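You operate a simulated robot arm through the tools that you are given. There is no shell and no other tool. Be economical: measure what you need, move in short steps, check, and stop when the job is done.

You are at the controls of a simulated robot arm. One attempt, no reset.

Task
Hold-test the blue cartridge, vent, and put it in the tray its drop calls for.
Fine: clamp it in the nest first, set dial left at 0.5 bar; no drop is PASS, any drop REWORK; free the clamp only after venting.
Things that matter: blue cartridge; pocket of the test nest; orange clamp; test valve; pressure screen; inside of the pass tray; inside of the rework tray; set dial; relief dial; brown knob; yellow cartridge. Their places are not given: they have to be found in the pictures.

Only the result counts: the job must be done as asked and must still hold three seconds after the hand-in. Knocking over, shifting, dropping, spilling or breaking anything else fails it.

Robot
A 7-joint arm with a two-finger parallel gripper, fixed in place. Base frame: the origin is at the foot of the arm, x ahead of it, y to its left, z up; the work surface is at about z = 780. Readings come in mm, degrees, newtons and seconds.
With the tool pointing down near the work surface it reaches from about 300 to 700 mm from the base axis. Its first joint turns from -66.0 to 66.0 degrees. Payload 1.57 kg.
The tool frame sits at the grasp point between the pads (the TCP): z along the fingers, y along the line on which they close. The tips reach 30 mm beyond it. Largest opening 110 mm; finger width 24, thickness 12; the body of the gripper, 48 by 112 mm, starts 78 mm behind the TCP.
Orientation is that of the tool frame in the base frame, as a unit quaternion [x, y, z, w]. With the fingers straight down and closing along the base's y, the tool's x points along the base's -x, its y along +y and its z along -z.

Tools
- The arm moves only by the tool drive_tool. Its argument "deltas" is a list of rows, each an object of numbers (a shift or turn left out is 0, a gripper value left out holds the last): "tx", "ty", "tz": the shift along the base's x, y, z in units of 40 mm (1.0 is 40 mm); "wx", "wy", "wz": the turn, a rotation vector about the base's x, y, z in units of 5 degrees (1.0 is 5 degrees). In form: [{"tx": .., "ty": .., "tz": .., "wx": .., "wy": .., "wz": ..}, ...]. A call has 1 to 8 rows; each row shifts and turns the commanded pose from where the row before left it. "grip" is the finger opening in cm, from 0 to 11, set as the call begins (left out, the last holds). A call with a number of a shift or a turn outside -1 to 1 is refused whole. Rows are played at 5 a second. More than 50 mm and 8.6 degrees between two rows, or a gripper value outside its range, and nothing of the call is played. A pose out of reach is approached as far as the arm can. The call stops where the force on the tool passes 40 N (or 10 N more than at its start, if that is more) or the arm is blocked; 0.2 s more then pass. Each finger travels about 108 mm/s and halts on what it meets, pressing with about 29 N; the grip force reading is that of the motor and also rises with nothing between the fingers. The clock runs only during rows and for 0.2 s after the last one: add rows that do not move to give the fingers time. It gives the time, the measured TCP pose, the force on the tool (base axes), the opening and the grip force at its end, in the units of the frame above (readings bear some noise).
- Cameras (640 x 400 px; columns grow to the right, rows downward): "scene" is fixed at [162.4, -388.5, 1403.7]; the picture's right is [0.82, -0.57, 0.00], its down [-0.34, -0.49, -0.81] and it looks along [0.46, 0.66, -0.59] (base axes); focal length 337 px, centre (320, 200). "wrist" rides on the gripper at [-36, 0, -80] in the tool frame; the picture's right is [0.00, -1.00, 0.00], its down [0.97, 0.00, -0.24] and it looks along [0.24, 0.00, 0.97] (tool axes); focal length 218 px, centre (320, 200).
- get_image(camera): a new picture of that camera. The clock stands still meanwhile.
- measure_at(camera, pixels): for up to 12 pixels [column, row] of the newest picture of that camera ("zoom" is the newest enlarged one), the place [x, y, z] in the base frame of the surface seen there, good to about 2 mm. The clock stands still meanwhile.
- enlarge(camera, box): a new picture of the part [left, top, right, bottom] of that camera's present view, enlarged. The clock stands still meanwhile.
- finish_job(): hands the job in; it is judged then, once.

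Work in short steps. Measure before you move; look again where a grasp or a placing could have gone wrong, and mend it. You have 80 turns and 46 pictures in all, those below and enlarged ones among them. Open the gripper and draw the arm clear of the work before you hand the job in, unless the task says otherwise; then end with one line.

The tools are called after "Call:" as a command line: name --argument value ..., lists and objects as JSON in quotes. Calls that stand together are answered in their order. drive_tool: Moves the arm, as the interface text tells. Its arguments: {"type":"object","properties":{"deltas":{"type":"array","items":{"type":"object","properties":{"tx":{"type":"number"},"ty":{"type":"number"},"tz":{"type":"number"},"wx":{"type":"number"},"wy":{"type":"number"},"wz":{"type":"number"}}}},"grip":{"type":"number"}},"required":["deltas"]} The other tools are called the same way: get_image (camera) takes a picture; measure_at (camera, pixels) gives the place of the surface under pixels of a picture; enlarge (camera, box) takes an enlarged picture of a part of a camera's view; finish_job () hands the job in.

At the start:

```text
clock: 0.0
eef_pos: [321.9, 165.4, 1144.2]
orientation: [0.0, 1.0, 0.0, 0.0]
wrist_force: [0.3, -0.6, -0.5]
grip_width: 110.2
finger_force: 0.1
```

scene: 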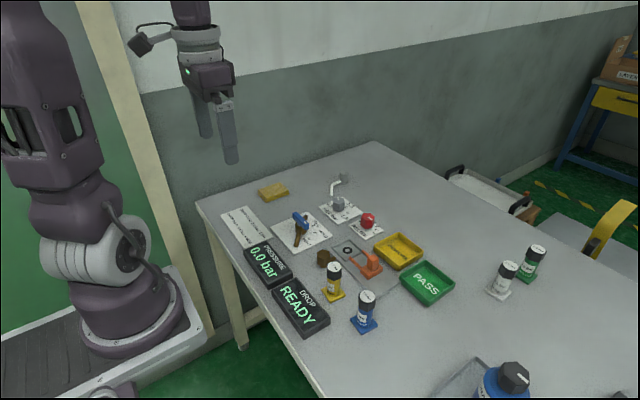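
wrist: 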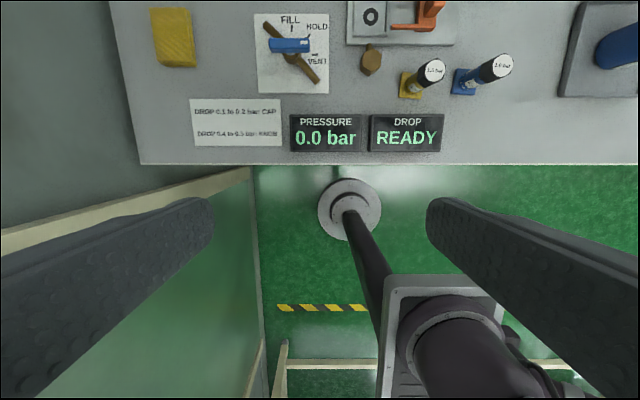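

The scene shows the bench with the valve, nest, clamp, dials and trays around (300-430, 190-300). I enlarge that area to read it.

Call:
enlarge --camera "scene" --box '[220, 160, 400, 272]'

Call:
enlarge --camera "scene" --box '[300, 220, 460, 340]'

Call:
enlarge --camera "wrist" --box '[180, 0, 540, 170]'

```text
3.56 times, centred on (310, 216) of scene
```

zoom: 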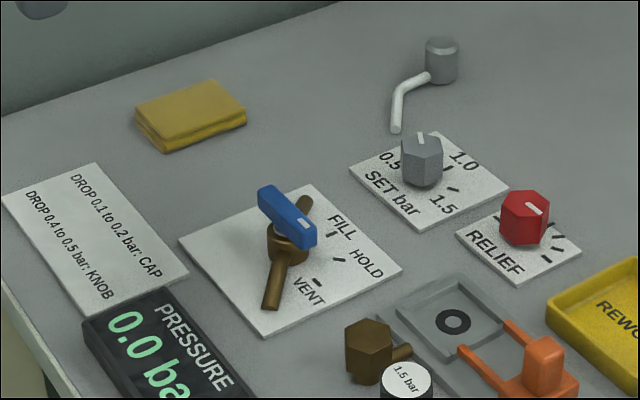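

```text
3.33 times, centred on (380, 280) of scene
```

zoom: 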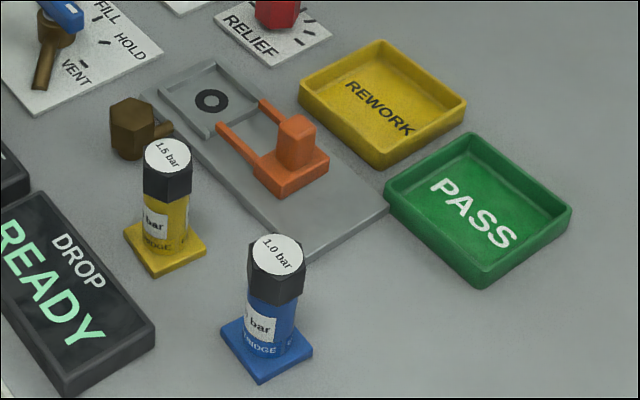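

```text
1.78 times, centred on (360, 85) of wrist
```

zoom: 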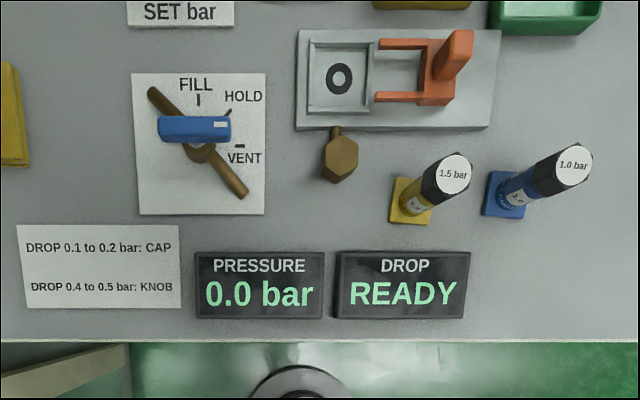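

The full layout is visible; I measure key points in the scene picture (zoom 3.33 view was replaced, so raw scene pixels).

Call:
measure_at --camera "scene" --pixels '[[366, 297], [334, 267], [348, 249], [299, 218], [338, 200], [368, 218], [371, 258], [324, 257], [428, 283], [398, 251], [296, 240], [385, 290]]'

Call:
measure_at --camera "wrist" --pixels '[[371, 18], [290, 45], [372, 60], [400, 18], [430, 12], [431, 70], [498, 64], [462, 80], [408, 85], [318, 32], [265, 20], [318, 80]]'

Call:
drive_tool --deltas '[{"tx": 1, "ty": -0.5}, {"tx": 1, "ty": -0.5}, {"tx": 1, "ty": -0.5, "tz": -0.5}, {"tx": 0.5, "ty": -0.5, "tz": -0.5}, {}]'

Call:
get_image --camera "wrist"

```text
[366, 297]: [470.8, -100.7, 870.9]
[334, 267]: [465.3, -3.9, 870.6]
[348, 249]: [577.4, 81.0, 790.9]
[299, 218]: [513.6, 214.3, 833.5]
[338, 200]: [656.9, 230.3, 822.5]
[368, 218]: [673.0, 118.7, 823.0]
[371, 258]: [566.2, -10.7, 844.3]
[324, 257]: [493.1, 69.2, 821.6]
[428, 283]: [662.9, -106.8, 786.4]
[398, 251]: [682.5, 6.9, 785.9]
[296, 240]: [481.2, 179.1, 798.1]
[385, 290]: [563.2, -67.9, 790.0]
```

```text
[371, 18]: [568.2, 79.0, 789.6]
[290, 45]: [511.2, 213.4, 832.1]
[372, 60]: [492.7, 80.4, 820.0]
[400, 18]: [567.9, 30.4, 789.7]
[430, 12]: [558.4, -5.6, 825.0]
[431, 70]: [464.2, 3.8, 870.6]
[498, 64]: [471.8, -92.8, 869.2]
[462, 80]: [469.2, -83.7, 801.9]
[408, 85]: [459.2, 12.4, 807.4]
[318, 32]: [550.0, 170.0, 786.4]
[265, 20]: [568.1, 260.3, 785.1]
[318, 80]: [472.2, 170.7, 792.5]
```

```text
clock: 1.2
eef_pos: [460.3, 88.2, 1103.9]
orientation: [0.0, 1.0, 0.0, 0.0]
wrist_force: [0.0, 1.0, 0.1]
grip_width: 110.2
finger_force: 0.2
```

```text
40 pictures are left
```

wrist: 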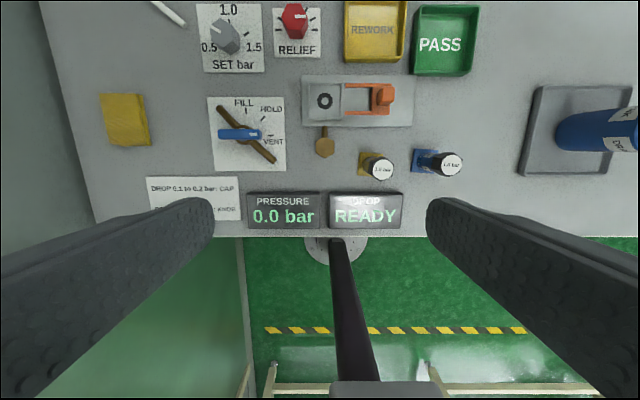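

Call:
enlarge --camera "wrist" --box '[190, 0, 330, 88]'

Call:
enlarge --camera "wrist" --box '[290, 60, 480, 180]'

Call:
enlarge --camera "wrist" --box '[140, 80, 300, 180]'

```text
4.55 times, centred on (260, 44) of wrist
```

zoom: 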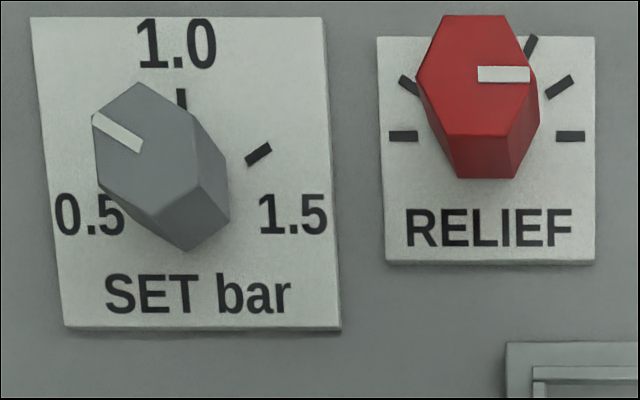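

```text
3.33 times, centred on (385, 120) of wrist
```

zoom: 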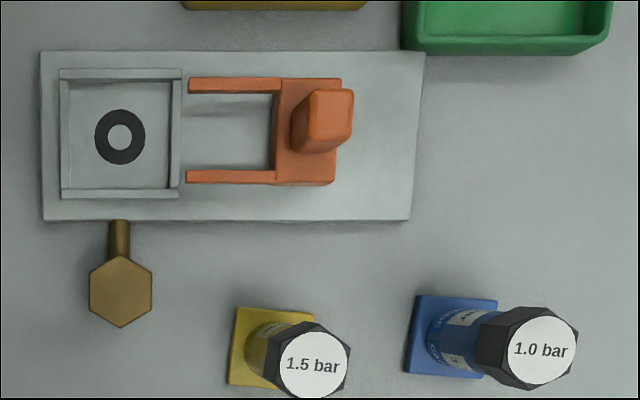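

```text
4.00 times, centred on (220, 130) of wrist
```

zoom: 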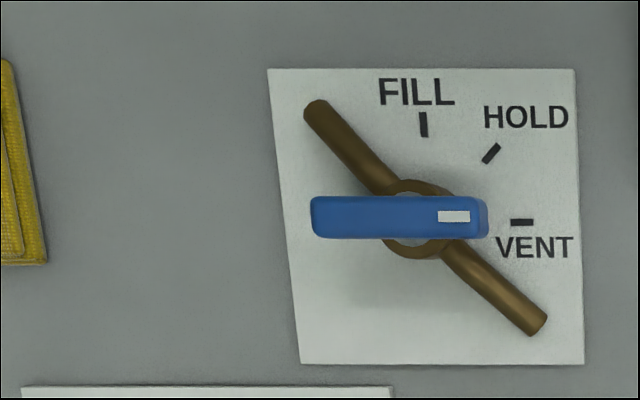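

The set dial mark already sits at 0.5 and the valve at VENT. Now I measure corners of the cartridge base, pocket and valve.

Call:
measure_at --camera "zoom" --pixels '[[318, 108], [536, 325], [320, 217], [478, 217], [455, 217], [415, 252], [425, 115], [523, 222], [490, 300]]'

Call:
enlarge --camera "wrist" --box '[290, 60, 480, 180]'

Call:
measure_at --camera "zoom" --pixels '[[415, 297], [406, 372], [494, 303], [541, 350], [63, 72], [178, 72], [64, 194], [178, 194], [120, 137], [120, 290], [119, 240], [325, 120]]'

Call:
enlarge --camera "scene" --box '[310, 240, 420, 340]'

```text
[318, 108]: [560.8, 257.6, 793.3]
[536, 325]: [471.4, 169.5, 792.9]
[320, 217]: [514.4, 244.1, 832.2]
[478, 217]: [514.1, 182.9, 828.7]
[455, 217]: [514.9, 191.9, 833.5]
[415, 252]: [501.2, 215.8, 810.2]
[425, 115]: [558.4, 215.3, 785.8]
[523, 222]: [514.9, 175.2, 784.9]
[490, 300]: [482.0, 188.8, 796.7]
```

```text
3.33 times, centred on (385, 120) of wrist
```

zoom: 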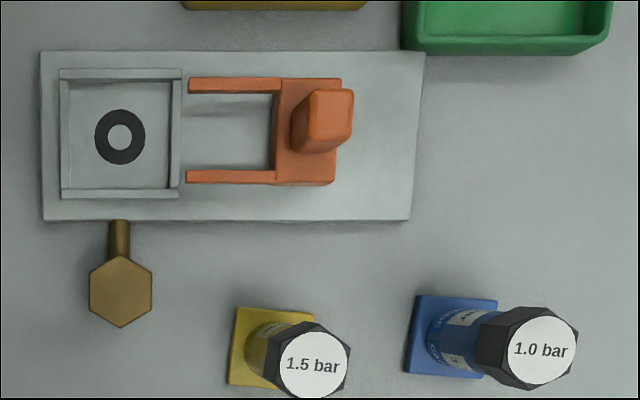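

```text
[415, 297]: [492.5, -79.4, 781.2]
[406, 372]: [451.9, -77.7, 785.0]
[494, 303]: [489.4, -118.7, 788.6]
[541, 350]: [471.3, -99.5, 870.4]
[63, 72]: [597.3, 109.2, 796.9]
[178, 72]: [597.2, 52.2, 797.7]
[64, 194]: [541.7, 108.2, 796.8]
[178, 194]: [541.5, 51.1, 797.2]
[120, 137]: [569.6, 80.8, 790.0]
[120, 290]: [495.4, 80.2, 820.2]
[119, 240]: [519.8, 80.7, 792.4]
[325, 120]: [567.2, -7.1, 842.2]
```

```text
4.00 times, centred on (365, 290) of scene
```

zoom: 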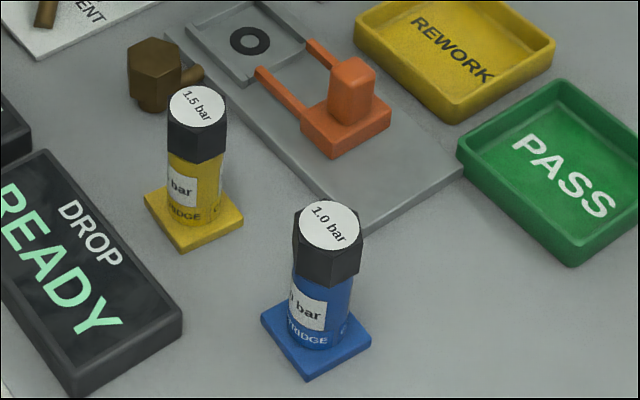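

The blue base is centred near (471,-99), the pocket at (569.5,80.2). I hover above the blue cartridge for a close look at the cap's hex orientation.

Call:
drive_tool --deltas '[{"ty": -1, "tz": -0.8}, {"ty": -1, "tz": -0.8}, {"ty": -1, "tz": -0.8}, {"ty": -1, "tz": -0.6, "tx": 0.27}, {"ty": -0.68, "tz": -0.6}, {}]' --grip 6.5

Call:
get_image --camera "wrist"

```text
refused: row 1 steps farther than a row can; nothing moved
```

```text
34 pictures are left
```

wrist: 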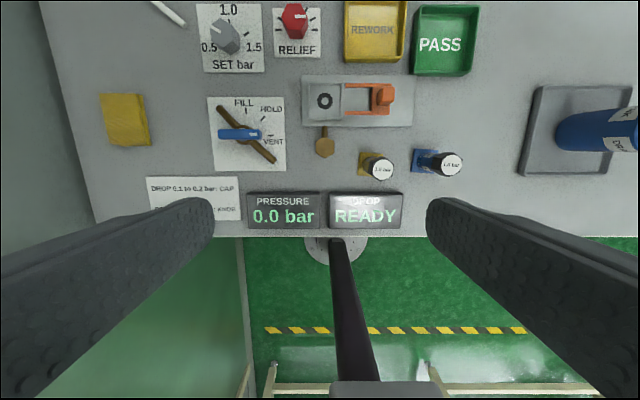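

The step was too long (over 50 mm); I retry with shorter rows.

Call:
drive_tool --deltas '[{"ty": -0.78, "tz": -0.6}, {"ty": -0.78, "tz": -0.6}, {"ty": -0.78, "tz": -0.6}, {"ty": -0.78, "tz": -0.6, "tx": 0.27}, {"ty": -0.78, "tz": -0.6}, {"ty": -0.78, "tz": -0.6}, {"tz": -0.4}, {}]' --grip 6.5

Call:
get_image --camera "wrist"

```text
clock: 3.0
eef_pos: [472.8, -100.9, 943.8]
orientation: [0.001, 1.0, 0.0, 0.0]
wrist_force: [-0.1, 0.4, 0.2]
grip_width: 65.1
finger_force: 0.0
```

```text
33 pictures are left
```

wrist: 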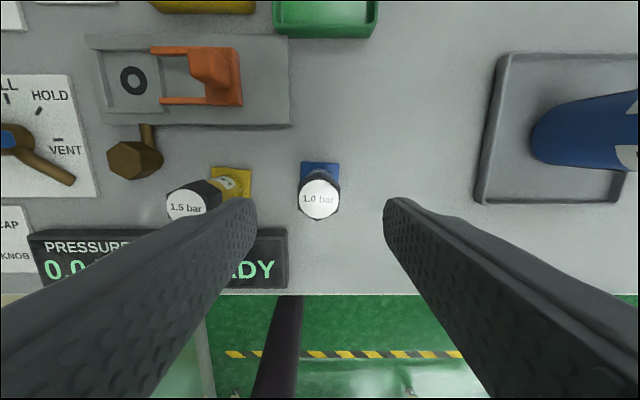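

The cap is centred at (319,199). I enlarge it to see the hex and the base's skew.

Call:
enlarge --camera "wrist" --box '[270, 150, 370, 230]'

Call:
measure_at --camera "zoom" --pixels '[[320, 250], [200, 80], [440, 80], [192, 180], [320, 140], [320, 345], [195, 250], [440, 250], [445, 120]]'

```text
5.00 times, centred on (320, 190) of wrist
```

zoom: 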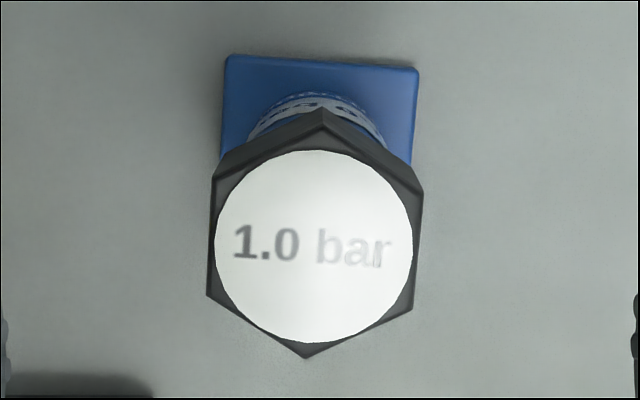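

```text
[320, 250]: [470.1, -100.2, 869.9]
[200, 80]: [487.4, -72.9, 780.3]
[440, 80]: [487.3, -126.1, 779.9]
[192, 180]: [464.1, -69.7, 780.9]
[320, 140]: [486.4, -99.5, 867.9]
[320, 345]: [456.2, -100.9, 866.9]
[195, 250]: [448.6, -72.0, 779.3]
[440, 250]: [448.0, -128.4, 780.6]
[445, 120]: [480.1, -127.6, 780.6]
```

The cartridge is turned about -3.8° about z, with cap flats facing y. I turn the tool -3.8°, centre at (470.8,-100.2) and descend to TCP z≈848.

Call:
drive_tool --deltas '[{"wz": -0.76, "tx": -0.05, "ty": 0.02}, {"tz": -0.8}, {"tz": -0.8}, {"tz": -0.8}, {}]'

Call:
drive_tool --deltas '[{}, {}, {}, {}]' --grip 2.5

Call:
drive_tool --deltas '[{"tz": 0.5}, {"tz": 0.5}, {}]'

Call:
get_image --camera "scene"

```text
clock: 4.2
eef_pos: [471.6, -99.1, 847.9]
orientation: [0.034, 0.999, -0.001, 0.0]
wrist_force: [-0.2, -0.5, 0.1]
grip_width: 65.2
finger_force: 0.1
```

```text
clock: 5.2
eef_pos: [471.0, -101.2, 847.6]
orientation: [0.033, 0.999, 0.0, 0.0]
wrist_force: [-0.7, -0.4, -0.6]
grip_width: 30.7
finger_force: 29.0
```

```text
clock: 6.0
eef_pos: [471.0, -99.5, 888.2]
orientation: [0.033, 0.999, 0.0, 0.0]
wrist_force: [-0.9, -0.3, -1.9]
grip_width: 30.5
finger_force: 28.7
```

```text
31 pictures are left
```

scene: 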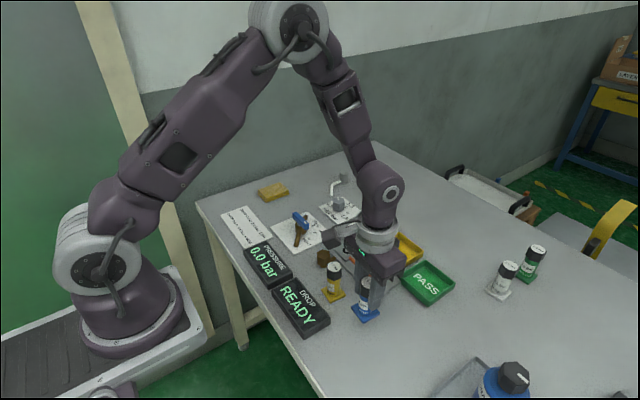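

Cartridge is held (30.6 mm). I lift to clear the clamp, carry it over the pocket at (569.5,80.2) and square it up.

Call:
drive_tool --deltas '[{"tz": 0.75}, {"tz": 0.75}, {"tx": 0.5, "ty": 0.75}, {"tx": 0.5, "ty": 0.75}, {"tx": 0.5, "ty": 0.75, "wz": 0.36}, {"tx": 0.5, "ty": 0.75, "wz": 0.4}, {"tx": 0.46, "ty": 0.75}, {"ty": 0.75}]'

Call:
drive_tool --deltas '[{}, {"tz": -0.5}, {"tz": -0.5}, {}]'

Call:
get_image --camera "wrist"

Call:
enlarge --camera "scene" --box '[290, 190, 430, 290]'

```text
clock: 7.8
eef_pos: [569.1, 80.1, 948.6]
orientation: [0.0, 1.0, 0.0, 0.001]
wrist_force: [0.7, 0.2, -1.5]
grip_width: 30.3
finger_force: 28.9
```

```text
clock: 8.8
eef_pos: [568.4, 79.7, 908.7]
orientation: [0.0, 1.0, -0.001, 0.0]
wrist_force: [-0.6, 0.1, -1.2]
grip_width: 30.5
finger_force: 28.9
```

```text
30 pictures are left
```

wrist: 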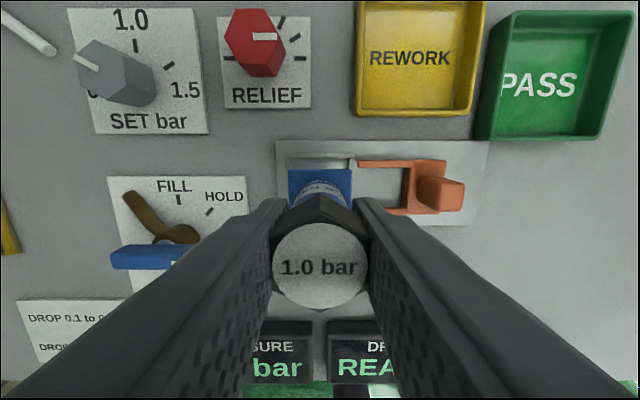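

```text
4.00 times, centred on (360, 240) of scene
```

zoom: 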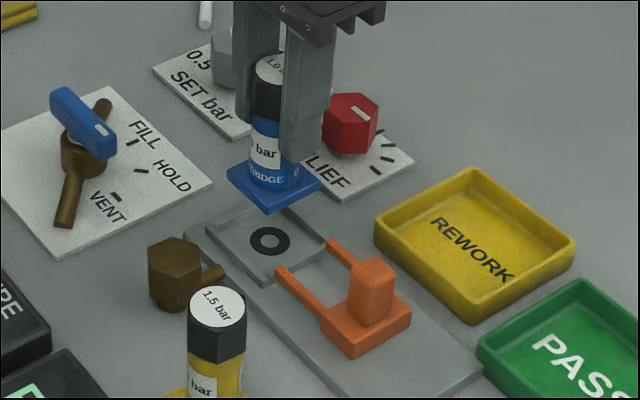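

Aligned over the pocket. I check the held base's corners before lowering.

Call:
measure_at --camera "zoom" --pixels '[[231, 171], [267, 203], [316, 180], [268, 241]]'

Call:
measure_at --camera "wrist" --pixels '[[291, 173], [350, 173], [320, 172], [291, 195], [351, 195], [289, 157], [353, 157]]'

```text
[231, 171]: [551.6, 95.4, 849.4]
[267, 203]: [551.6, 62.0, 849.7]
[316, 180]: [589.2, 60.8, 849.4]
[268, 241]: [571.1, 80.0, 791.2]
```

```text
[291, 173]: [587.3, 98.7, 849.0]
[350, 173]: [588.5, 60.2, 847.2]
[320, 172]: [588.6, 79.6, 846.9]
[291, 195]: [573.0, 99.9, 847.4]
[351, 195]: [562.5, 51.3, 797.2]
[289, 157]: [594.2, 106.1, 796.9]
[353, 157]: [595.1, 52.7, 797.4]
```

Base spans x≈550–589.5, y≈60–100: centred on the pocket. I lower it about 51 mm.

Call:
drive_tool --deltas '[{"tz": -0.5}, {"tz": -0.4}, {"tz": -0.2}, {"tz": -0.12}, {}]'

Call:
enlarge --camera "scene" --box '[290, 190, 430, 290]'

```text
clock: 10.0
eef_pos: [569.6, 79.6, 859.7]
orientation: [0.0, 1.0, 0.001, 0.001]
wrist_force: [0.1, -0.1, -1.8]
grip_width: 30.2
finger_force: 28.9
```

```text
4.00 times, centred on (360, 240) of scene
```

zoom: 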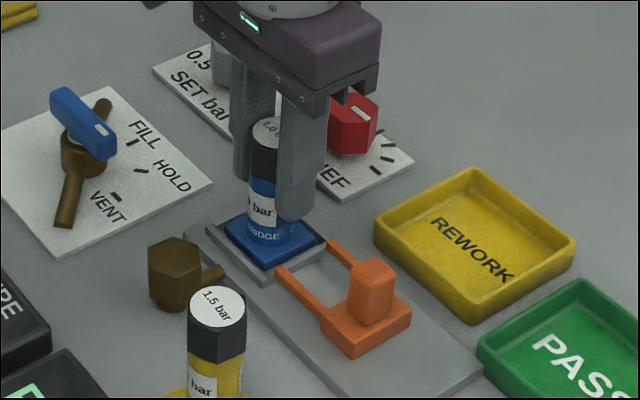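

It's inside the walls and not yet touching. I lower in small steps until contact.

Call:
drive_tool --deltas '[{"tz": -0.05}, {"tz": -0.04}, {}]'

```text
clock: 10.8
eef_pos: [570.2, 79.6, 857.6]
orientation: [0.0, 1.0, 0.0, 0.002]
wrist_force: [-2.0, 0.5, 28.6]
grip_width: 30.7
finger_force: 28.9
```

Contact (28 N up): seated. I release and rise.

Call:
drive_tool --deltas '[{"tz": 0.04}, {}, {}]' --grip 6

Call:
drive_tool --deltas '[{"tz": 0.8}, {"tz": 0.8}, {"tz": 0.6, "ty": -0.5}, {"ty": -1}, {"ty": -0.7}, {}]'

Call:
get_image --camera "wrist"

Call:
measure_at --camera "wrist" --pixels '[[320, 200], [300, 190], [330, 190], [320, 220]]'

```text
clock: 11.6
eef_pos: [569.0, 79.9, 856.8]
orientation: [0.0, 1.0, 0.0, 0.0]
wrist_force: [-0.3, 0.2, -0.6]
grip_width: 59.7
finger_force: 0.1
```

```text
clock: 13.0
eef_pos: [570.0, -8.8, 945.3]
orientation: [0.0, 1.0, 0.0, 0.0]
wrist_force: [0.1, -0.4, 0.7]
grip_width: 60.2
finger_force: 0.1
```

```text
27 pictures are left
```

wrist: 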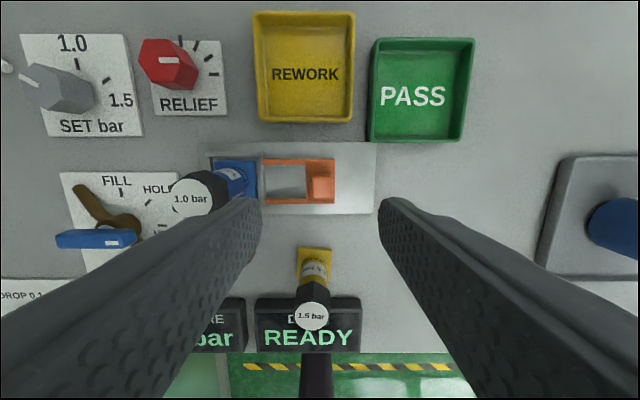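

```text
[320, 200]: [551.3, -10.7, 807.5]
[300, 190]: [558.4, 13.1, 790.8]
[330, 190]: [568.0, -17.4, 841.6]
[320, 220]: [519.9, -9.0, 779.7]
```

Call:
enlarge --camera "wrist" --box '[200, 135, 380, 225]'

Call:
measure_at --camera "zoom" --pixels '[[428, 97], [397, 155], [440, 155], [468, 155], [468, 90], [230, 100], [300, 242], [390, 100], [465, 220], [375, 100]]'

```text
3.56 times, centred on (290, 180) of wrist
```

zoom: 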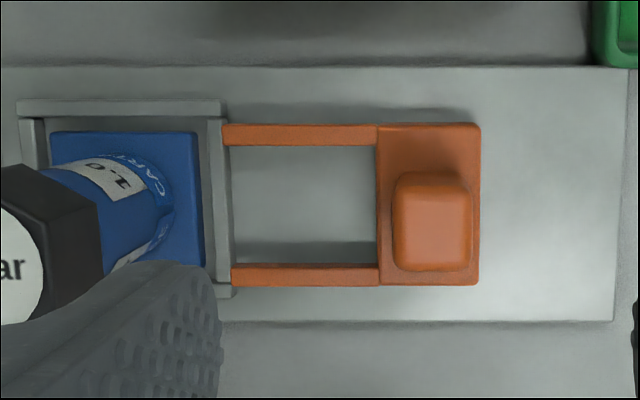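

```text
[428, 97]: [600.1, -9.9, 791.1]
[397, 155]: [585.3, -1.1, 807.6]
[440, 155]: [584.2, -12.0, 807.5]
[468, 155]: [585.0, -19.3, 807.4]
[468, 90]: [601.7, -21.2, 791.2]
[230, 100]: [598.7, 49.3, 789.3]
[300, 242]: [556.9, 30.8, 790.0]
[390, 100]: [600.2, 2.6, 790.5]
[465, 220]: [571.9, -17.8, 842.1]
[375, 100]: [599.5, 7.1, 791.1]
```

Clamp handle is near (568.5,-11), top z 842, and slides toward +y. I turn the tool -90° so the fingers close along x, which suits both the handle and the valve.

Call:
drive_tool --deltas '[{"wz": -1}, {"wz": -1}, {"wz": -1}, {"wz": -1}, {"wz": -1}, {"wz": -1}, {"wz": -1}, {"wz": -1}]'

Call:
drive_tool --deltas '[{"wz": -1}, {"wz": -1}, {"wz": -1}, {"wz": -1}, {"wz": -1}, {"wz": -1}, {"wz": -1}, {"wz": -1}]'

Call:
drive_tool --deltas '[{"wz": -1}, {"wz": -1}, {}]'

Call:
get_image --camera "wrist"

```text
clock: 14.8
eef_pos: [569.0, -8.9, 945.7]
orientation: [0.343, 0.939, 0.0, 0.0]
wrist_force: [-0.2, -0.3, -0.3]
grip_width: 60.2
finger_force: 0.1
```

```text
clock: 16.6
eef_pos: [568.6, -9.5, 944.8]
orientation: [0.644, 0.765, -0.001, 0.0]
wrist_force: [-0.2, 0.0, 0.3]
grip_width: 60.1
finger_force: 0.1
```

```text
clock: 17.4
eef_pos: [569.7, -7.4, 945.7]
orientation: [0.707, 0.708, 0.001, -0.001]
wrist_force: [0.4, 0.3, 0.0]
grip_width: 60.2
finger_force: 0.0
```

```text
25 pictures are left
```

wrist: 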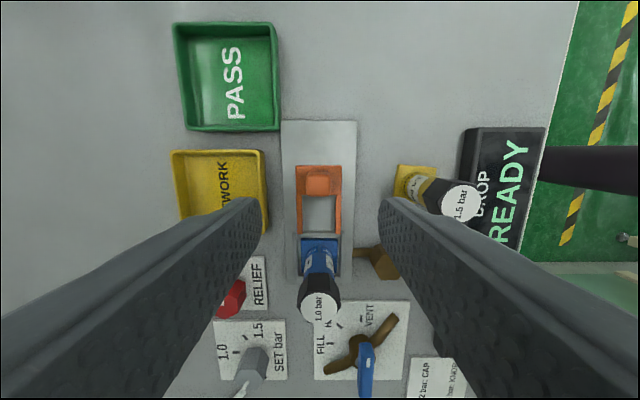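

Good view of the handle at (320,182). I descend onto the handle and grip it.

Call:
drive_tool --deltas '[{"ty": -0.06, "tz": -0.8}, {"tz": -0.8}, {"tz": -0.6}, {"tz": -0.3}, {}]' --grip 4.5

Call:
drive_tool --deltas '[{}, {}, {}]' --grip 1

Call:
enlarge --camera "scene" --box '[290, 190, 430, 290]'

```text
clock: 18.6
eef_pos: [568.8, -11.4, 846.1]
orientation: [0.707, 0.707, 0.0, 0.0]
wrist_force: [-0.4, 0.4, -0.1]
grip_width: 44.9
finger_force: 0.0
```

```text
clock: 19.4
eef_pos: [569.7, -12.6, 845.5]
orientation: [0.707, 0.707, 0.002, 0.001]
wrist_force: [17.0, -0.2, -11.0]
grip_width: 21.6
finger_force: 34.3
```

```text
4.00 times, centred on (360, 240) of scene
```

zoom: 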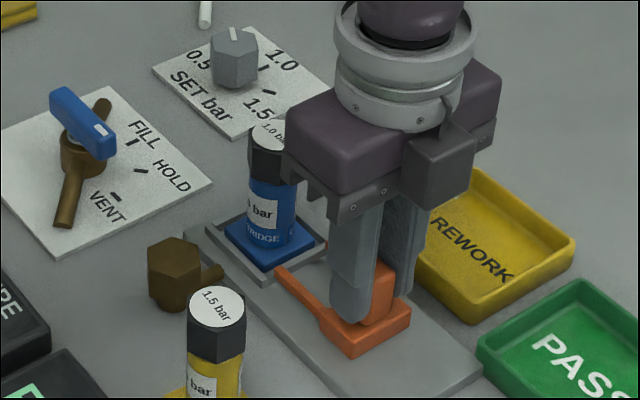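

Gripped at 21.6 mm with a small side load; I nudge +x 1 mm and slide the clamp +y.

Call:
drive_tool --deltas '[{"tx": 0.03}, {"ty": 0.2}, {"ty": 0.25}, {"ty": 0.25}, {}]'

Call:
enlarge --camera "scene" --box '[290, 190, 430, 290]'

```text
clock: 20.6
eef_pos: [569.3, 18.3, 846.2]
orientation: [0.707, 0.707, 0.0, 0.0]
wrist_force: [4.0, -1.4, 11.5]
grip_width: 21.6
finger_force: 35.0
```

```text
4.00 times, centred on (360, 240) of scene
```

zoom: 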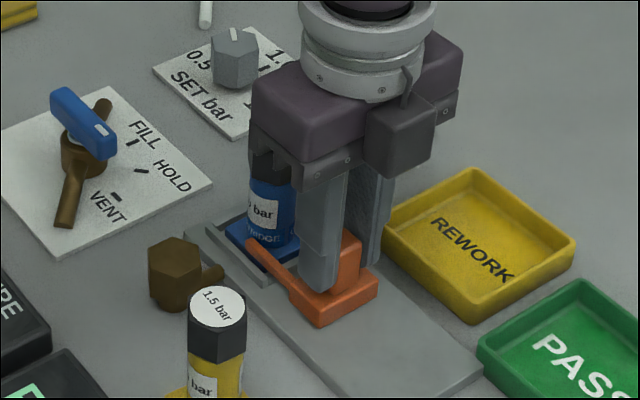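

The clamp slides freely; I continue in small steps to the stop.

Call:
drive_tool --deltas '[{"ty": 0.15}, {"ty": 0.15}, {"ty": 0.1}, {"ty": 0.1}, {}]'

Call:
enlarge --camera "scene" --box '[290, 190, 430, 290]'

```text
clock: 21.8
eef_pos: [570.0, 34.7, 844.7]
orientation: [0.708, 0.706, -0.001, 0.003]
wrist_force: [10.2, -35.0, -3.3]
grip_width: 21.5
finger_force: 34.5
```

```text
4.00 times, centred on (360, 240) of scene
```

zoom: 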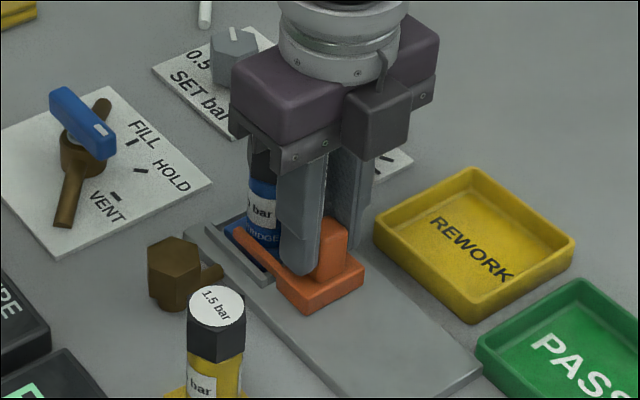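

Stopped at travel ~46 mm with 35 N: end stop. I ease off, release, rise, and look.

Call:
drive_tool --deltas '[{"ty": -0.06}, {}]'

Call:
drive_tool --deltas '[{}, {}]' --grip 4.5

Call:
drive_tool --deltas '[{"tz": 0.8}, {"tz": 0.8}, {"tz": 0.8}, {}]'

Call:
get_image --camera "wrist"

Call:
enlarge --camera "scene" --box '[230, 190, 430, 340]'

```text
clock: 22.4
eef_pos: [570.6, 34.0, 844.2]
orientation: [0.707, 0.707, 0.0, 0.0]
wrist_force: [9.0, -23.4, -3.1]
grip_width: 21.6
finger_force: 34.4
```

```text
clock: 23.0
eef_pos: [570.9, 35.2, 844.7]
orientation: [0.707, 0.707, 0.0, 0.0]
wrist_force: [-0.2, 0.0, -0.6]
grip_width: 44.8
finger_force: 0.0
```

```text
clock: 24.0
eef_pos: [569.2, 34.8, 942.3]
orientation: [0.706, 0.708, 0.0, 0.0]
wrist_force: [-0.6, -0.4, 0.7]
grip_width: 45.2
finger_force: 0.1
```

```text
21 pictures are left
```

wrist: 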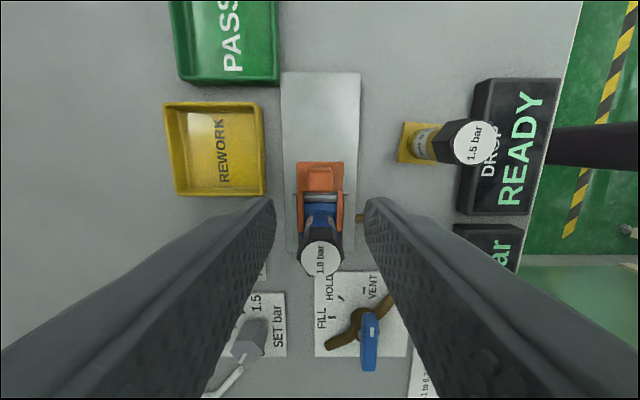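

```text
2.67 times, centred on (330, 265) of scene
```

zoom: 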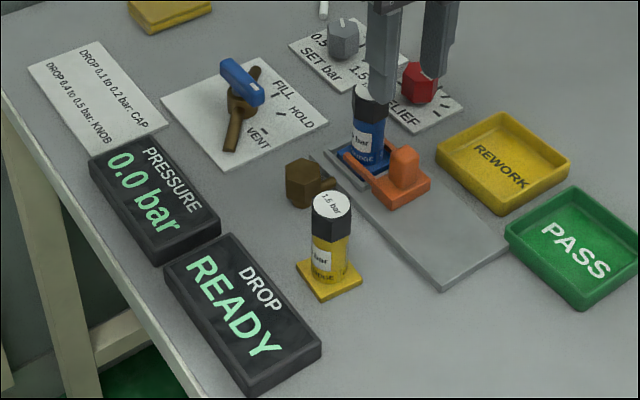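

Clamp forks now sit over the cartridge base. Next the valve: pivot at about (515,213.5), handle top z≈833; I move above it.

Call:
drive_tool --deltas '[{"ty": 0.9}, {"ty": 0.9}, {"ty": 0.9, "tx": -0.45}, {"ty": 0.9, "tx": -0.45}, {"ty": 0.87, "tx": -0.45}, {}]'

Call:
get_image --camera "wrist"

Call:
measure_at --camera "wrist" --pixels '[[320, 185], [320, 200], [320, 215], [320, 230], [314, 215], [326, 215]]'

```text
clock: 25.4
eef_pos: [513.9, 214.1, 940.9]
orientation: [0.707, 0.707, 0.0, 0.0]
wrist_force: [0.3, 0.1, 0.0]
grip_width: 45.1
finger_force: 0.1
```

```text
19 pictures are left
```

wrist: 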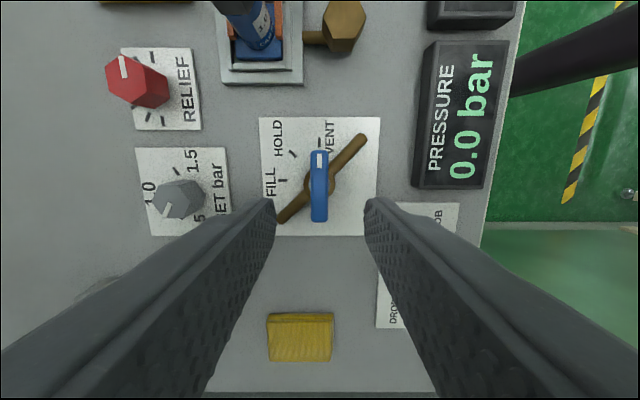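

```text
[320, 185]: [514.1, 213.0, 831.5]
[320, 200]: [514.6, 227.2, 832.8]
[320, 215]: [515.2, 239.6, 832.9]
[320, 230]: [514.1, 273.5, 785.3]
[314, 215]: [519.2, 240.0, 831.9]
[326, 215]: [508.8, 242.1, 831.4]
```

Handle is centred under the tool. I descend to TCP z≈849 and grip it.

Call:
drive_tool --deltas '[{"tz": -0.8}, {"tz": -0.8}, {"tz": -0.5}, {"tz": -0.2}, {}]'

Call:
drive_tool --deltas '[{}, {}, {}]' --grip 0.5

Call:
enlarge --camera "scene" --box '[240, 170, 360, 260]'

```text
clock: 26.6
eef_pos: [514.6, 214.4, 848.9]
orientation: [0.707, 0.707, 0.0, -0.001]
wrist_force: [0.5, 0.7, 0.1]
grip_width: 45.2
finger_force: 0.0
```

```text
clock: 27.4
eef_pos: [515.0, 215.4, 848.8]
orientation: [0.707, 0.707, 0.0, 0.0]
wrist_force: [-2.1, 0.0, -1.6]
grip_width: 15.8
finger_force: 31.5
```

```text
4.44 times, centred on (300, 215) of scene
```

zoom: 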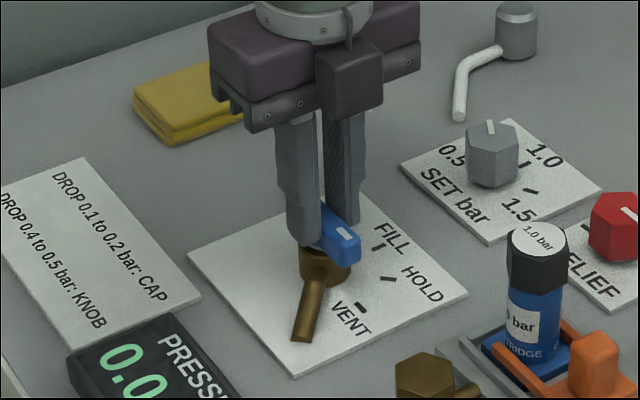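

Gripped. I turn the valve +90° to FILL, in two calls.

Call:
drive_tool --deltas '[{"wz": 1}, {"wz": 1}, {"wz": 1}, {"wz": 1}, {"wz": 1}, {"wz": 1}, {"wz": 1}, {"wz": 1}]'

Call:
drive_tool --deltas '[{"wz": 1}, {"wz": 1}, {"wz": 1}, {"wz": 1}, {"wz": 1}, {"wz": 1}, {"wz": 1}, {"wz": 1}]'

Call:
drive_tool --deltas '[{"wz": 1}, {"wz": 1}, {}, {}]'

Call:
get_image --camera "scene"

```text
clock: 29.2
eef_pos: [515.9, 214.8, 847.7]
orientation: [0.422, 0.907, -0.001, -0.002]
wrist_force: [3.8, 10.0, -29.1]
grip_width: 15.8
finger_force: 31.6
```

```text
clock: 31.0
eef_pos: [516.4, 214.1, 848.9]
orientation: [0.085, 0.996, 0.001, 0.001]
wrist_force: [-0.7, 22.7, -16.3]
grip_width: 15.8
finger_force: 31.7
```

```text
clock: 32.0
eef_pos: [515.8, 214.2, 850.4]
orientation: [-0.001, 1.0, 0.001, 0.001]
wrist_force: [-0.5, 27.8, -3.6]
grip_width: 15.8
finger_force: 31.5
```

```text
17 pictures are left
```

scene: 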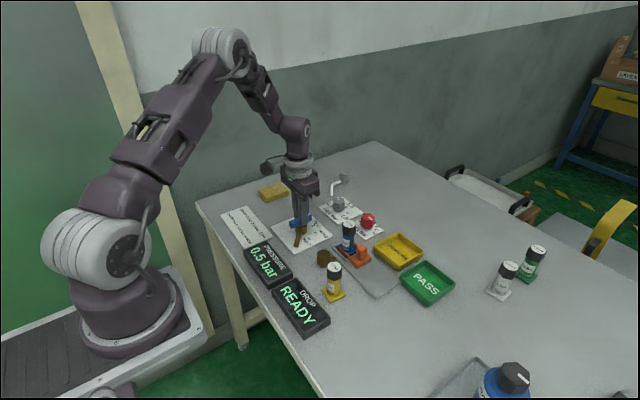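

Pressure reads 0.5 bar. Now I turn -45° to HOLD.

Call:
drive_tool --deltas '[{"wz": -1}, {"wz": -1}, {"wz": -1}, {"wz": -1}, {"wz": -1}, {"wz": -1}, {"wz": -1}, {"wz": -1}]'

Call:
drive_tool --deltas '[{"wz": -1}, {}, {}, {}, {}]'

Call:
enlarge --camera "scene" --box '[230, 190, 430, 340]'

```text
clock: 33.8
eef_pos: [515.3, 214.2, 850.2]
orientation: [0.343, 0.939, -0.001, 0.0]
wrist_force: [6.7, 22.9, -1.8]
grip_width: 15.8
finger_force: 31.0
```

```text
clock: 35.0
eef_pos: [515.7, 213.5, 849.6]
orientation: [0.382, 0.924, 0.001, -0.001]
wrist_force: [6.7, 19.6, -12.0]
grip_width: 16.1
finger_force: 31.3
```

```text
2.67 times, centred on (330, 265) of scene
```

zoom: 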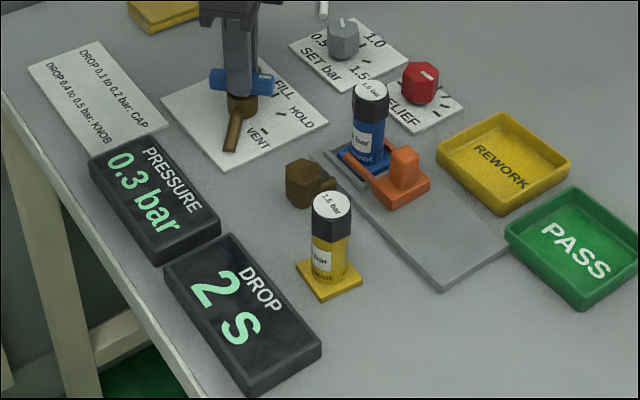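

Holding; pressure is already 0.3 bar with a countdown at 2 s. I wait.

Call:
drive_tool --deltas '[{}, {}, {}, {}, {}, {}, {}, {}]'

Call:
drive_tool --deltas '[{}, {}, {}, {}, {}, {}, {}, {}]'

Call:
enlarge --camera "scene" --box '[230, 190, 430, 340]'

```text
clock: 36.8
eef_pos: [516.7, 215.3, 849.2]
orientation: [0.383, 0.924, 0.0, 0.0]
wrist_force: [7.3, 16.6, -16.5]
grip_width: 16.0
finger_force: 31.6
```

```text
clock: 38.6
eef_pos: [515.6, 214.0, 850.8]
orientation: [0.382, 0.924, 0.0, 0.0]
wrist_force: [5.4, 14.2, -18.1]
grip_width: 15.8
finger_force: 31.3
```

```text
2.67 times, centred on (330, 265) of scene
```

zoom: 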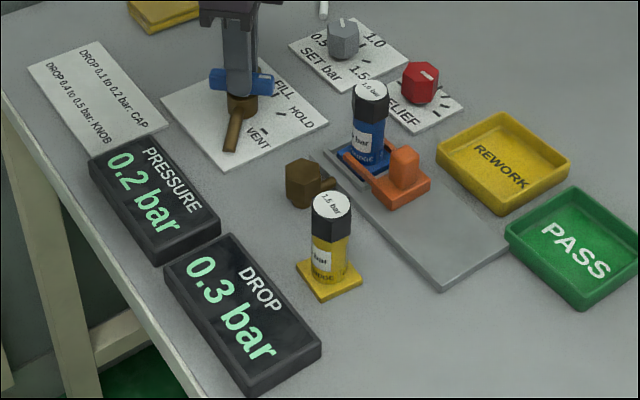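

The hold ended: drop 0.3 bar (0.5 → 0.2), which calls for REWORK. I vent by turning another -45°.

Call:
drive_tool --deltas '[{"wz": -1}, {"wz": -1}, {"wz": -1}, {"wz": -1}, {"wz": -1}, {"wz": -1}, {"wz": -1}, {"wz": -1}]'

Call:
drive_tool --deltas '[{"wz": -1}, {}, {}, {}, {}, {}, {}]'

Call:
enlarge --camera "scene" --box '[230, 190, 430, 340]'

```text
clock: 40.4
eef_pos: [515.3, 214.3, 849.9]
orientation: [0.675, 0.737, -0.001, -0.001]
wrist_force: [-7.0, 12.1, 1.7]
grip_width: 16.4
finger_force: 31.3
```

```text
clock: 42.0
eef_pos: [515.9, 212.9, 849.7]
orientation: [0.707, 0.707, 0.0, 0.0]
wrist_force: [-13.2, 9.0, 12.4]
grip_width: 15.7
finger_force: 31.5
```

```text
2.67 times, centred on (330, 265) of scene
```

zoom: 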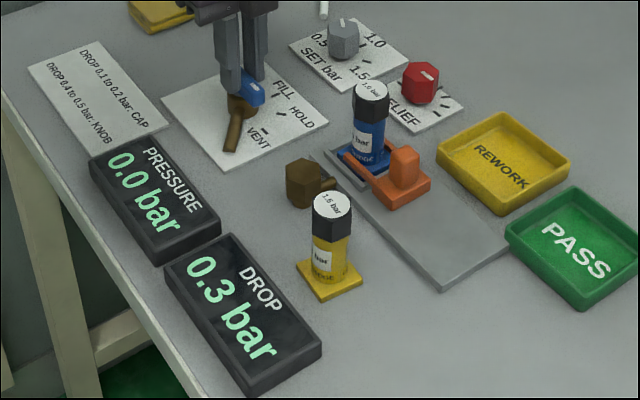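

Pressure 0.0 bar, drop still 0.3. I release the valve, rise and go back above the clamp handle.

Call:
drive_tool --deltas '[{}, {}]' --grip 4.5

Call:
drive_tool --deltas '[{"tz": 0.8}, {"tz": 0.8}, {"tz": 0.75}, {"ty": -0.9, "tx": 0.45}, {"ty": -0.9, "tx": 0.45}, {"ty": -0.9, "tx": 0.45}, {"ty": -0.9}, {"ty": -0.89}]'

Call:
drive_tool --deltas '[{}]'

Call:
get_image --camera "wrist"

```text
clock: 42.6
eef_pos: [515.8, 214.0, 849.7]
orientation: [0.707, 0.707, 0.0, 0.0]
wrist_force: [0.4, -0.3, 0.5]
grip_width: 44.8
finger_force: 0.0
```

```text
clock: 44.4
eef_pos: [568.7, 33.6, 942.3]
orientation: [0.707, 0.707, -0.001, 0.0]
wrist_force: [-0.1, 0.2, 0.7]
grip_width: 45.1
finger_force: 0.1
```

```text
clock: 44.8
eef_pos: [569.0, 34.7, 942.9]
orientation: [0.707, 0.707, 0.0, 0.0]
wrist_force: [0.6, 0.4, 0.3]
grip_width: 45.2
finger_force: 0.1
```

```text
13 pictures are left
```

wrist: 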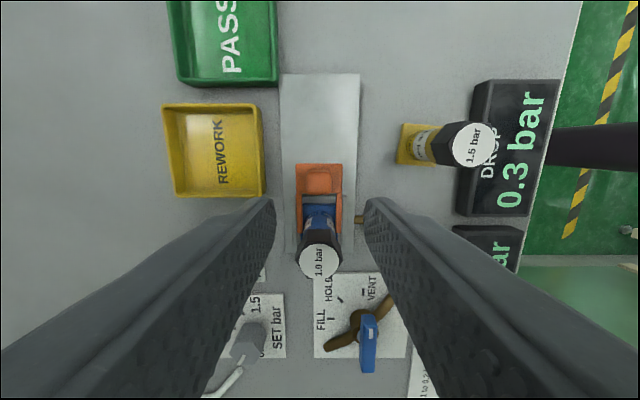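

The same pose as when I left the handle. I descend, grip, and slide the clamp back -y about 46 mm.

Call:
drive_tool --deltas '[{"tz": -0.8}, {"tz": -0.8}, {"tz": -0.6}, {"tz": -0.24}, {}]'

Call:
drive_tool --deltas '[{}, {}, {}]' --grip 1

Call:
drive_tool --deltas '[{"ty": -0.2}, {"ty": -0.25}, {"ty": -0.25}, {"ty": -0.25}, {"ty": -0.18}, {}]'

Call:
enlarge --camera "scene" --box '[290, 190, 430, 290]'

```text
clock: 46.0
eef_pos: [568.9, 35.1, 844.1]
orientation: [0.707, 0.707, 0.0, 0.0]
wrist_force: [-0.4, -0.1, -0.3]
grip_width: 45.0
finger_force: 0.1
```

```text
clock: 46.8
eef_pos: [570.7, 35.2, 843.5]
orientation: [0.707, 0.707, 0.001, 0.001]
wrist_force: [13.9, 0.0, -8.7]
grip_width: 21.5
finger_force: 34.2
```

```text
clock: 48.2
eef_pos: [570.5, -7.3, 844.3]
orientation: [0.706, 0.708, 0.002, -0.001]
wrist_force: [11.1, 33.0, -10.2]
grip_width: 21.7
finger_force: 35.2
```

```text
4.00 times, centred on (360, 240) of scene
```

zoom: 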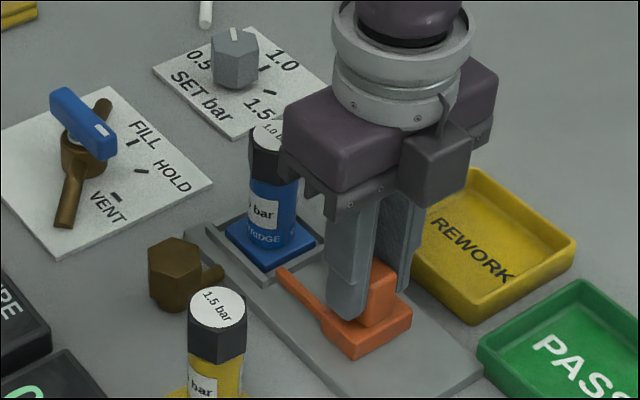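

The clamp is fully back at its stop. I ease off, release, rise, and turn the tool back +90°.

Call:
drive_tool --deltas '[{"ty": 0.06}, {}]'

Call:
drive_tool --deltas '[{}, {}]' --grip 4.5

Call:
drive_tool --deltas '[{"tz": 0.8}, {"tz": 0.8}, {"tz": 0.9}, {"wz": 1}, {"wz": 1}, {"wz": 1}, {"wz": 1}, {"wz": 1}]'

Call:
drive_tool --deltas '[{"wz": 1}, {"wz": 1}, {"wz": 1}, {"wz": 1}, {"wz": 1}, {"wz": 1}, {"wz": 1}, {"wz": 1}]' --grip 6

Call:
drive_tool --deltas '[{"wz": 1, "ty": 0.7}, {"wz": 1, "ty": 0.7}, {"wz": 1, "ty": 0.5}, {"wz": 1, "ty": 0.3}, {"wz": 1}, {}]'

```text
clock: 48.8
eef_pos: [569.7, -7.0, 845.6]
orientation: [0.707, 0.707, 0.002, -0.001]
wrist_force: [7.3, 28.9, 9.2]
grip_width: 21.4
finger_force: 34.4
```

```text
clock: 49.4
eef_pos: [570.0, -10.1, 844.9]
orientation: [0.707, 0.707, -0.001, 0.001]
wrist_force: [-0.2, 0.0, 0.2]
grip_width: 45.0
finger_force: 0.0
```

```text
clock: 51.2
eef_pos: [569.6, -8.7, 946.3]
orientation: [0.537, 0.843, 0.0, 0.0]
wrist_force: [0.4, -0.4, 0.3]
grip_width: 45.3
finger_force: 0.1
```

```text
clock: 53.0
eef_pos: [570.0, -8.9, 945.7]
orientation: [0.216, 0.976, 0.0, 0.0]
wrist_force: [0.2, -0.3, 0.7]
grip_width: 60.2
finger_force: 0.0
```

```text
clock: 54.4
eef_pos: [570.3, 80.3, 944.5]
orientation: [-0.002, 1.0, 0.0, 0.0]
wrist_force: [-0.1, 1.3, 0.0]
grip_width: 59.9
finger_force: 0.1
```

Above the cartridge at (570,80), tool square. A look before descending.

Call:
get_image --camera "wrist"

Call:
measure_at --camera "wrist" --pixels '[[320, 200], [310, 200], [330, 200], [355, 35], [355, 125], [400, 80], [430, 15], [300, 60]]'

```text
11 pictures are left
```

wrist: 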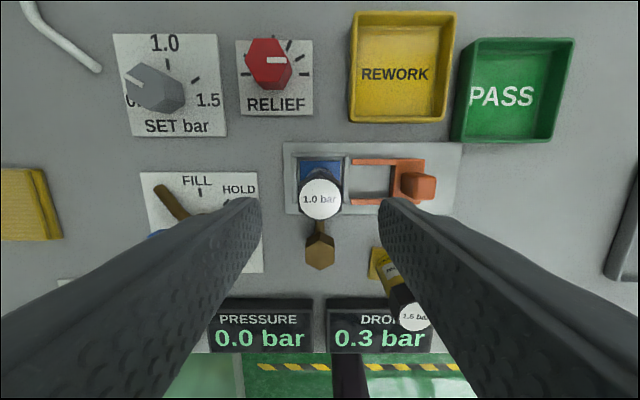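

```text
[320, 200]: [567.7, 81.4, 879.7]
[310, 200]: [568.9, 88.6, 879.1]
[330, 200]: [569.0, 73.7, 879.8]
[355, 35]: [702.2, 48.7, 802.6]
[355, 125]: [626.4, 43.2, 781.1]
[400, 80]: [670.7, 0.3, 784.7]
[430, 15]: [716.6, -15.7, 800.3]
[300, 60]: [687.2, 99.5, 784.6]
```

Centred on the cap. I measure the rework tray's rim and floor corners, and grip the cartridge.

Call:
measure_at --camera "wrist" --pixels '[[352, 119], [445, 119], [453, 15], [358, 15], [362, 105], [440, 105], [443, 26], [366, 26]]'

Call:
drive_tool --deltas '[{"tz": -0.8}, {"tz": -0.8}, {"tz": -0.6}, {}]'

Call:
drive_tool --deltas '[{}, {}, {}, {}]' --grip 2.5

Call:
drive_tool --deltas '[{"tz": 0.4}, {"tz": 0.8}, {"tz": 0.8}, {}]'

Call:
enlarge --camera "scene" --box '[290, 170, 460, 300]'

```text
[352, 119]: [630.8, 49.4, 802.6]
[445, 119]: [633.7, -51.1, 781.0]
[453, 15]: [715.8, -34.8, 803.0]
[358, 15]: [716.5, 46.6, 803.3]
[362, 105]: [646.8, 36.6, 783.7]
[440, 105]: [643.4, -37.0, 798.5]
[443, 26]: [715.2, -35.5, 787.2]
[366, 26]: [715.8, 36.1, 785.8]
```

```text
clock: 55.4
eef_pos: [569.9, 78.8, 855.9]
orientation: [-0.001, 1.0, 0.0, 0.0]
wrist_force: [0.3, -0.2, 0.5]
grip_width: 60.0
finger_force: 0.2
```

```text
clock: 56.4
eef_pos: [569.8, 76.9, 856.2]
orientation: [0.0, 1.0, 0.0, 0.0]
wrist_force: [-1.6, 1.3, 0.5]
grip_width: 31.0
finger_force: 28.7
```

```text
clock: 57.4
eef_pos: [570.9, 80.0, 937.0]
orientation: [-0.001, 1.0, 0.0, 0.001]
wrist_force: [0.6, -0.4, -1.4]
grip_width: 30.4
finger_force: 28.4
```

```text
3.08 times, centred on (375, 235) of scene
```

zoom: 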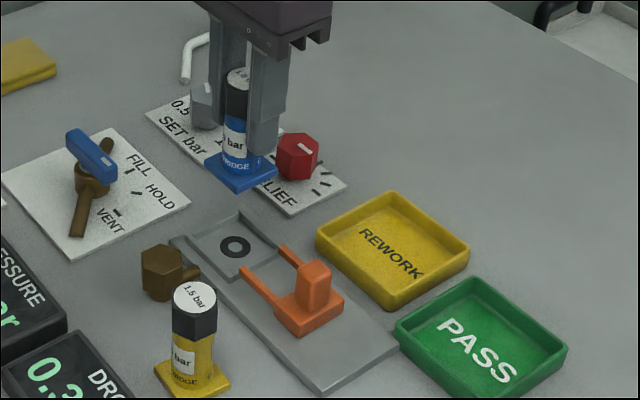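

Cartridge is out of the nest. The rework tray's inside centre is about (673,5); I carry it there.

Call:
drive_tool --deltas '[{"tx": 0.6, "ty": -0.46}, {"tx": 0.6, "ty": -0.46}, {"tx": 0.65, "ty": -0.46}, {"tx": 0.7, "ty": -0.47}, {}, {"tz": -0.6}, {"tz": -0.6}, {}]'

Call:
enlarge --camera "scene" --box '[320, 190, 460, 300]'

```text
clock: 59.2
eef_pos: [672.2, 5.5, 889.4]
orientation: [0.0, 1.0, 0.0, 0.001]
wrist_force: [-0.3, -0.6, -1.3]
grip_width: 30.7
finger_force: 28.9
```

```text
3.64 times, centred on (390, 245) of scene
```

zoom: 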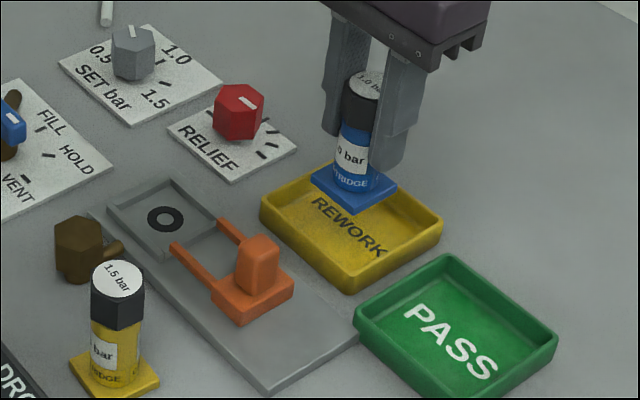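

Well over the tray; I lower gently (about 36 mm to go) until contact.

Call:
drive_tool --deltas '[{"tz": -0.4}, {"tz": -0.3}, {"tz": -0.12}, {"tz": -0.06}, {"tz": -0.05}, {}]'

Call:
enlarge --camera "scene" --box '[320, 190, 460, 300]'

```text
clock: 60.6
eef_pos: [672.3, 6.4, 852.2]
orientation: [0.0, 1.0, 0.0, 0.0]
wrist_force: [-0.2, -0.5, -1.8]
grip_width: 30.5
finger_force: 28.7
```

```text
3.64 times, centred on (390, 245) of scene
```

zoom: 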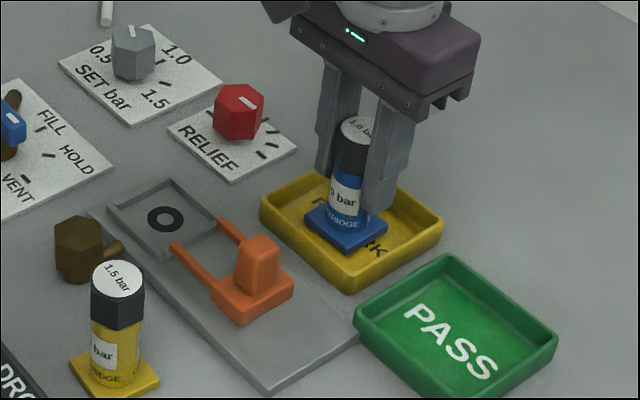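

Nearly down; I creep to contact.

Call:
drive_tool --deltas '[{"tz": -0.03}, {"tz": -0.03}, {}]'

```text
clock: 61.4
eef_pos: [672.8, 4.6, 849.3]
orientation: [0.0, 1.0, 0.0, 0.0]
wrist_force: [-0.8, 0.4, 0.9]
grip_width: 30.6
finger_force: 28.8
```

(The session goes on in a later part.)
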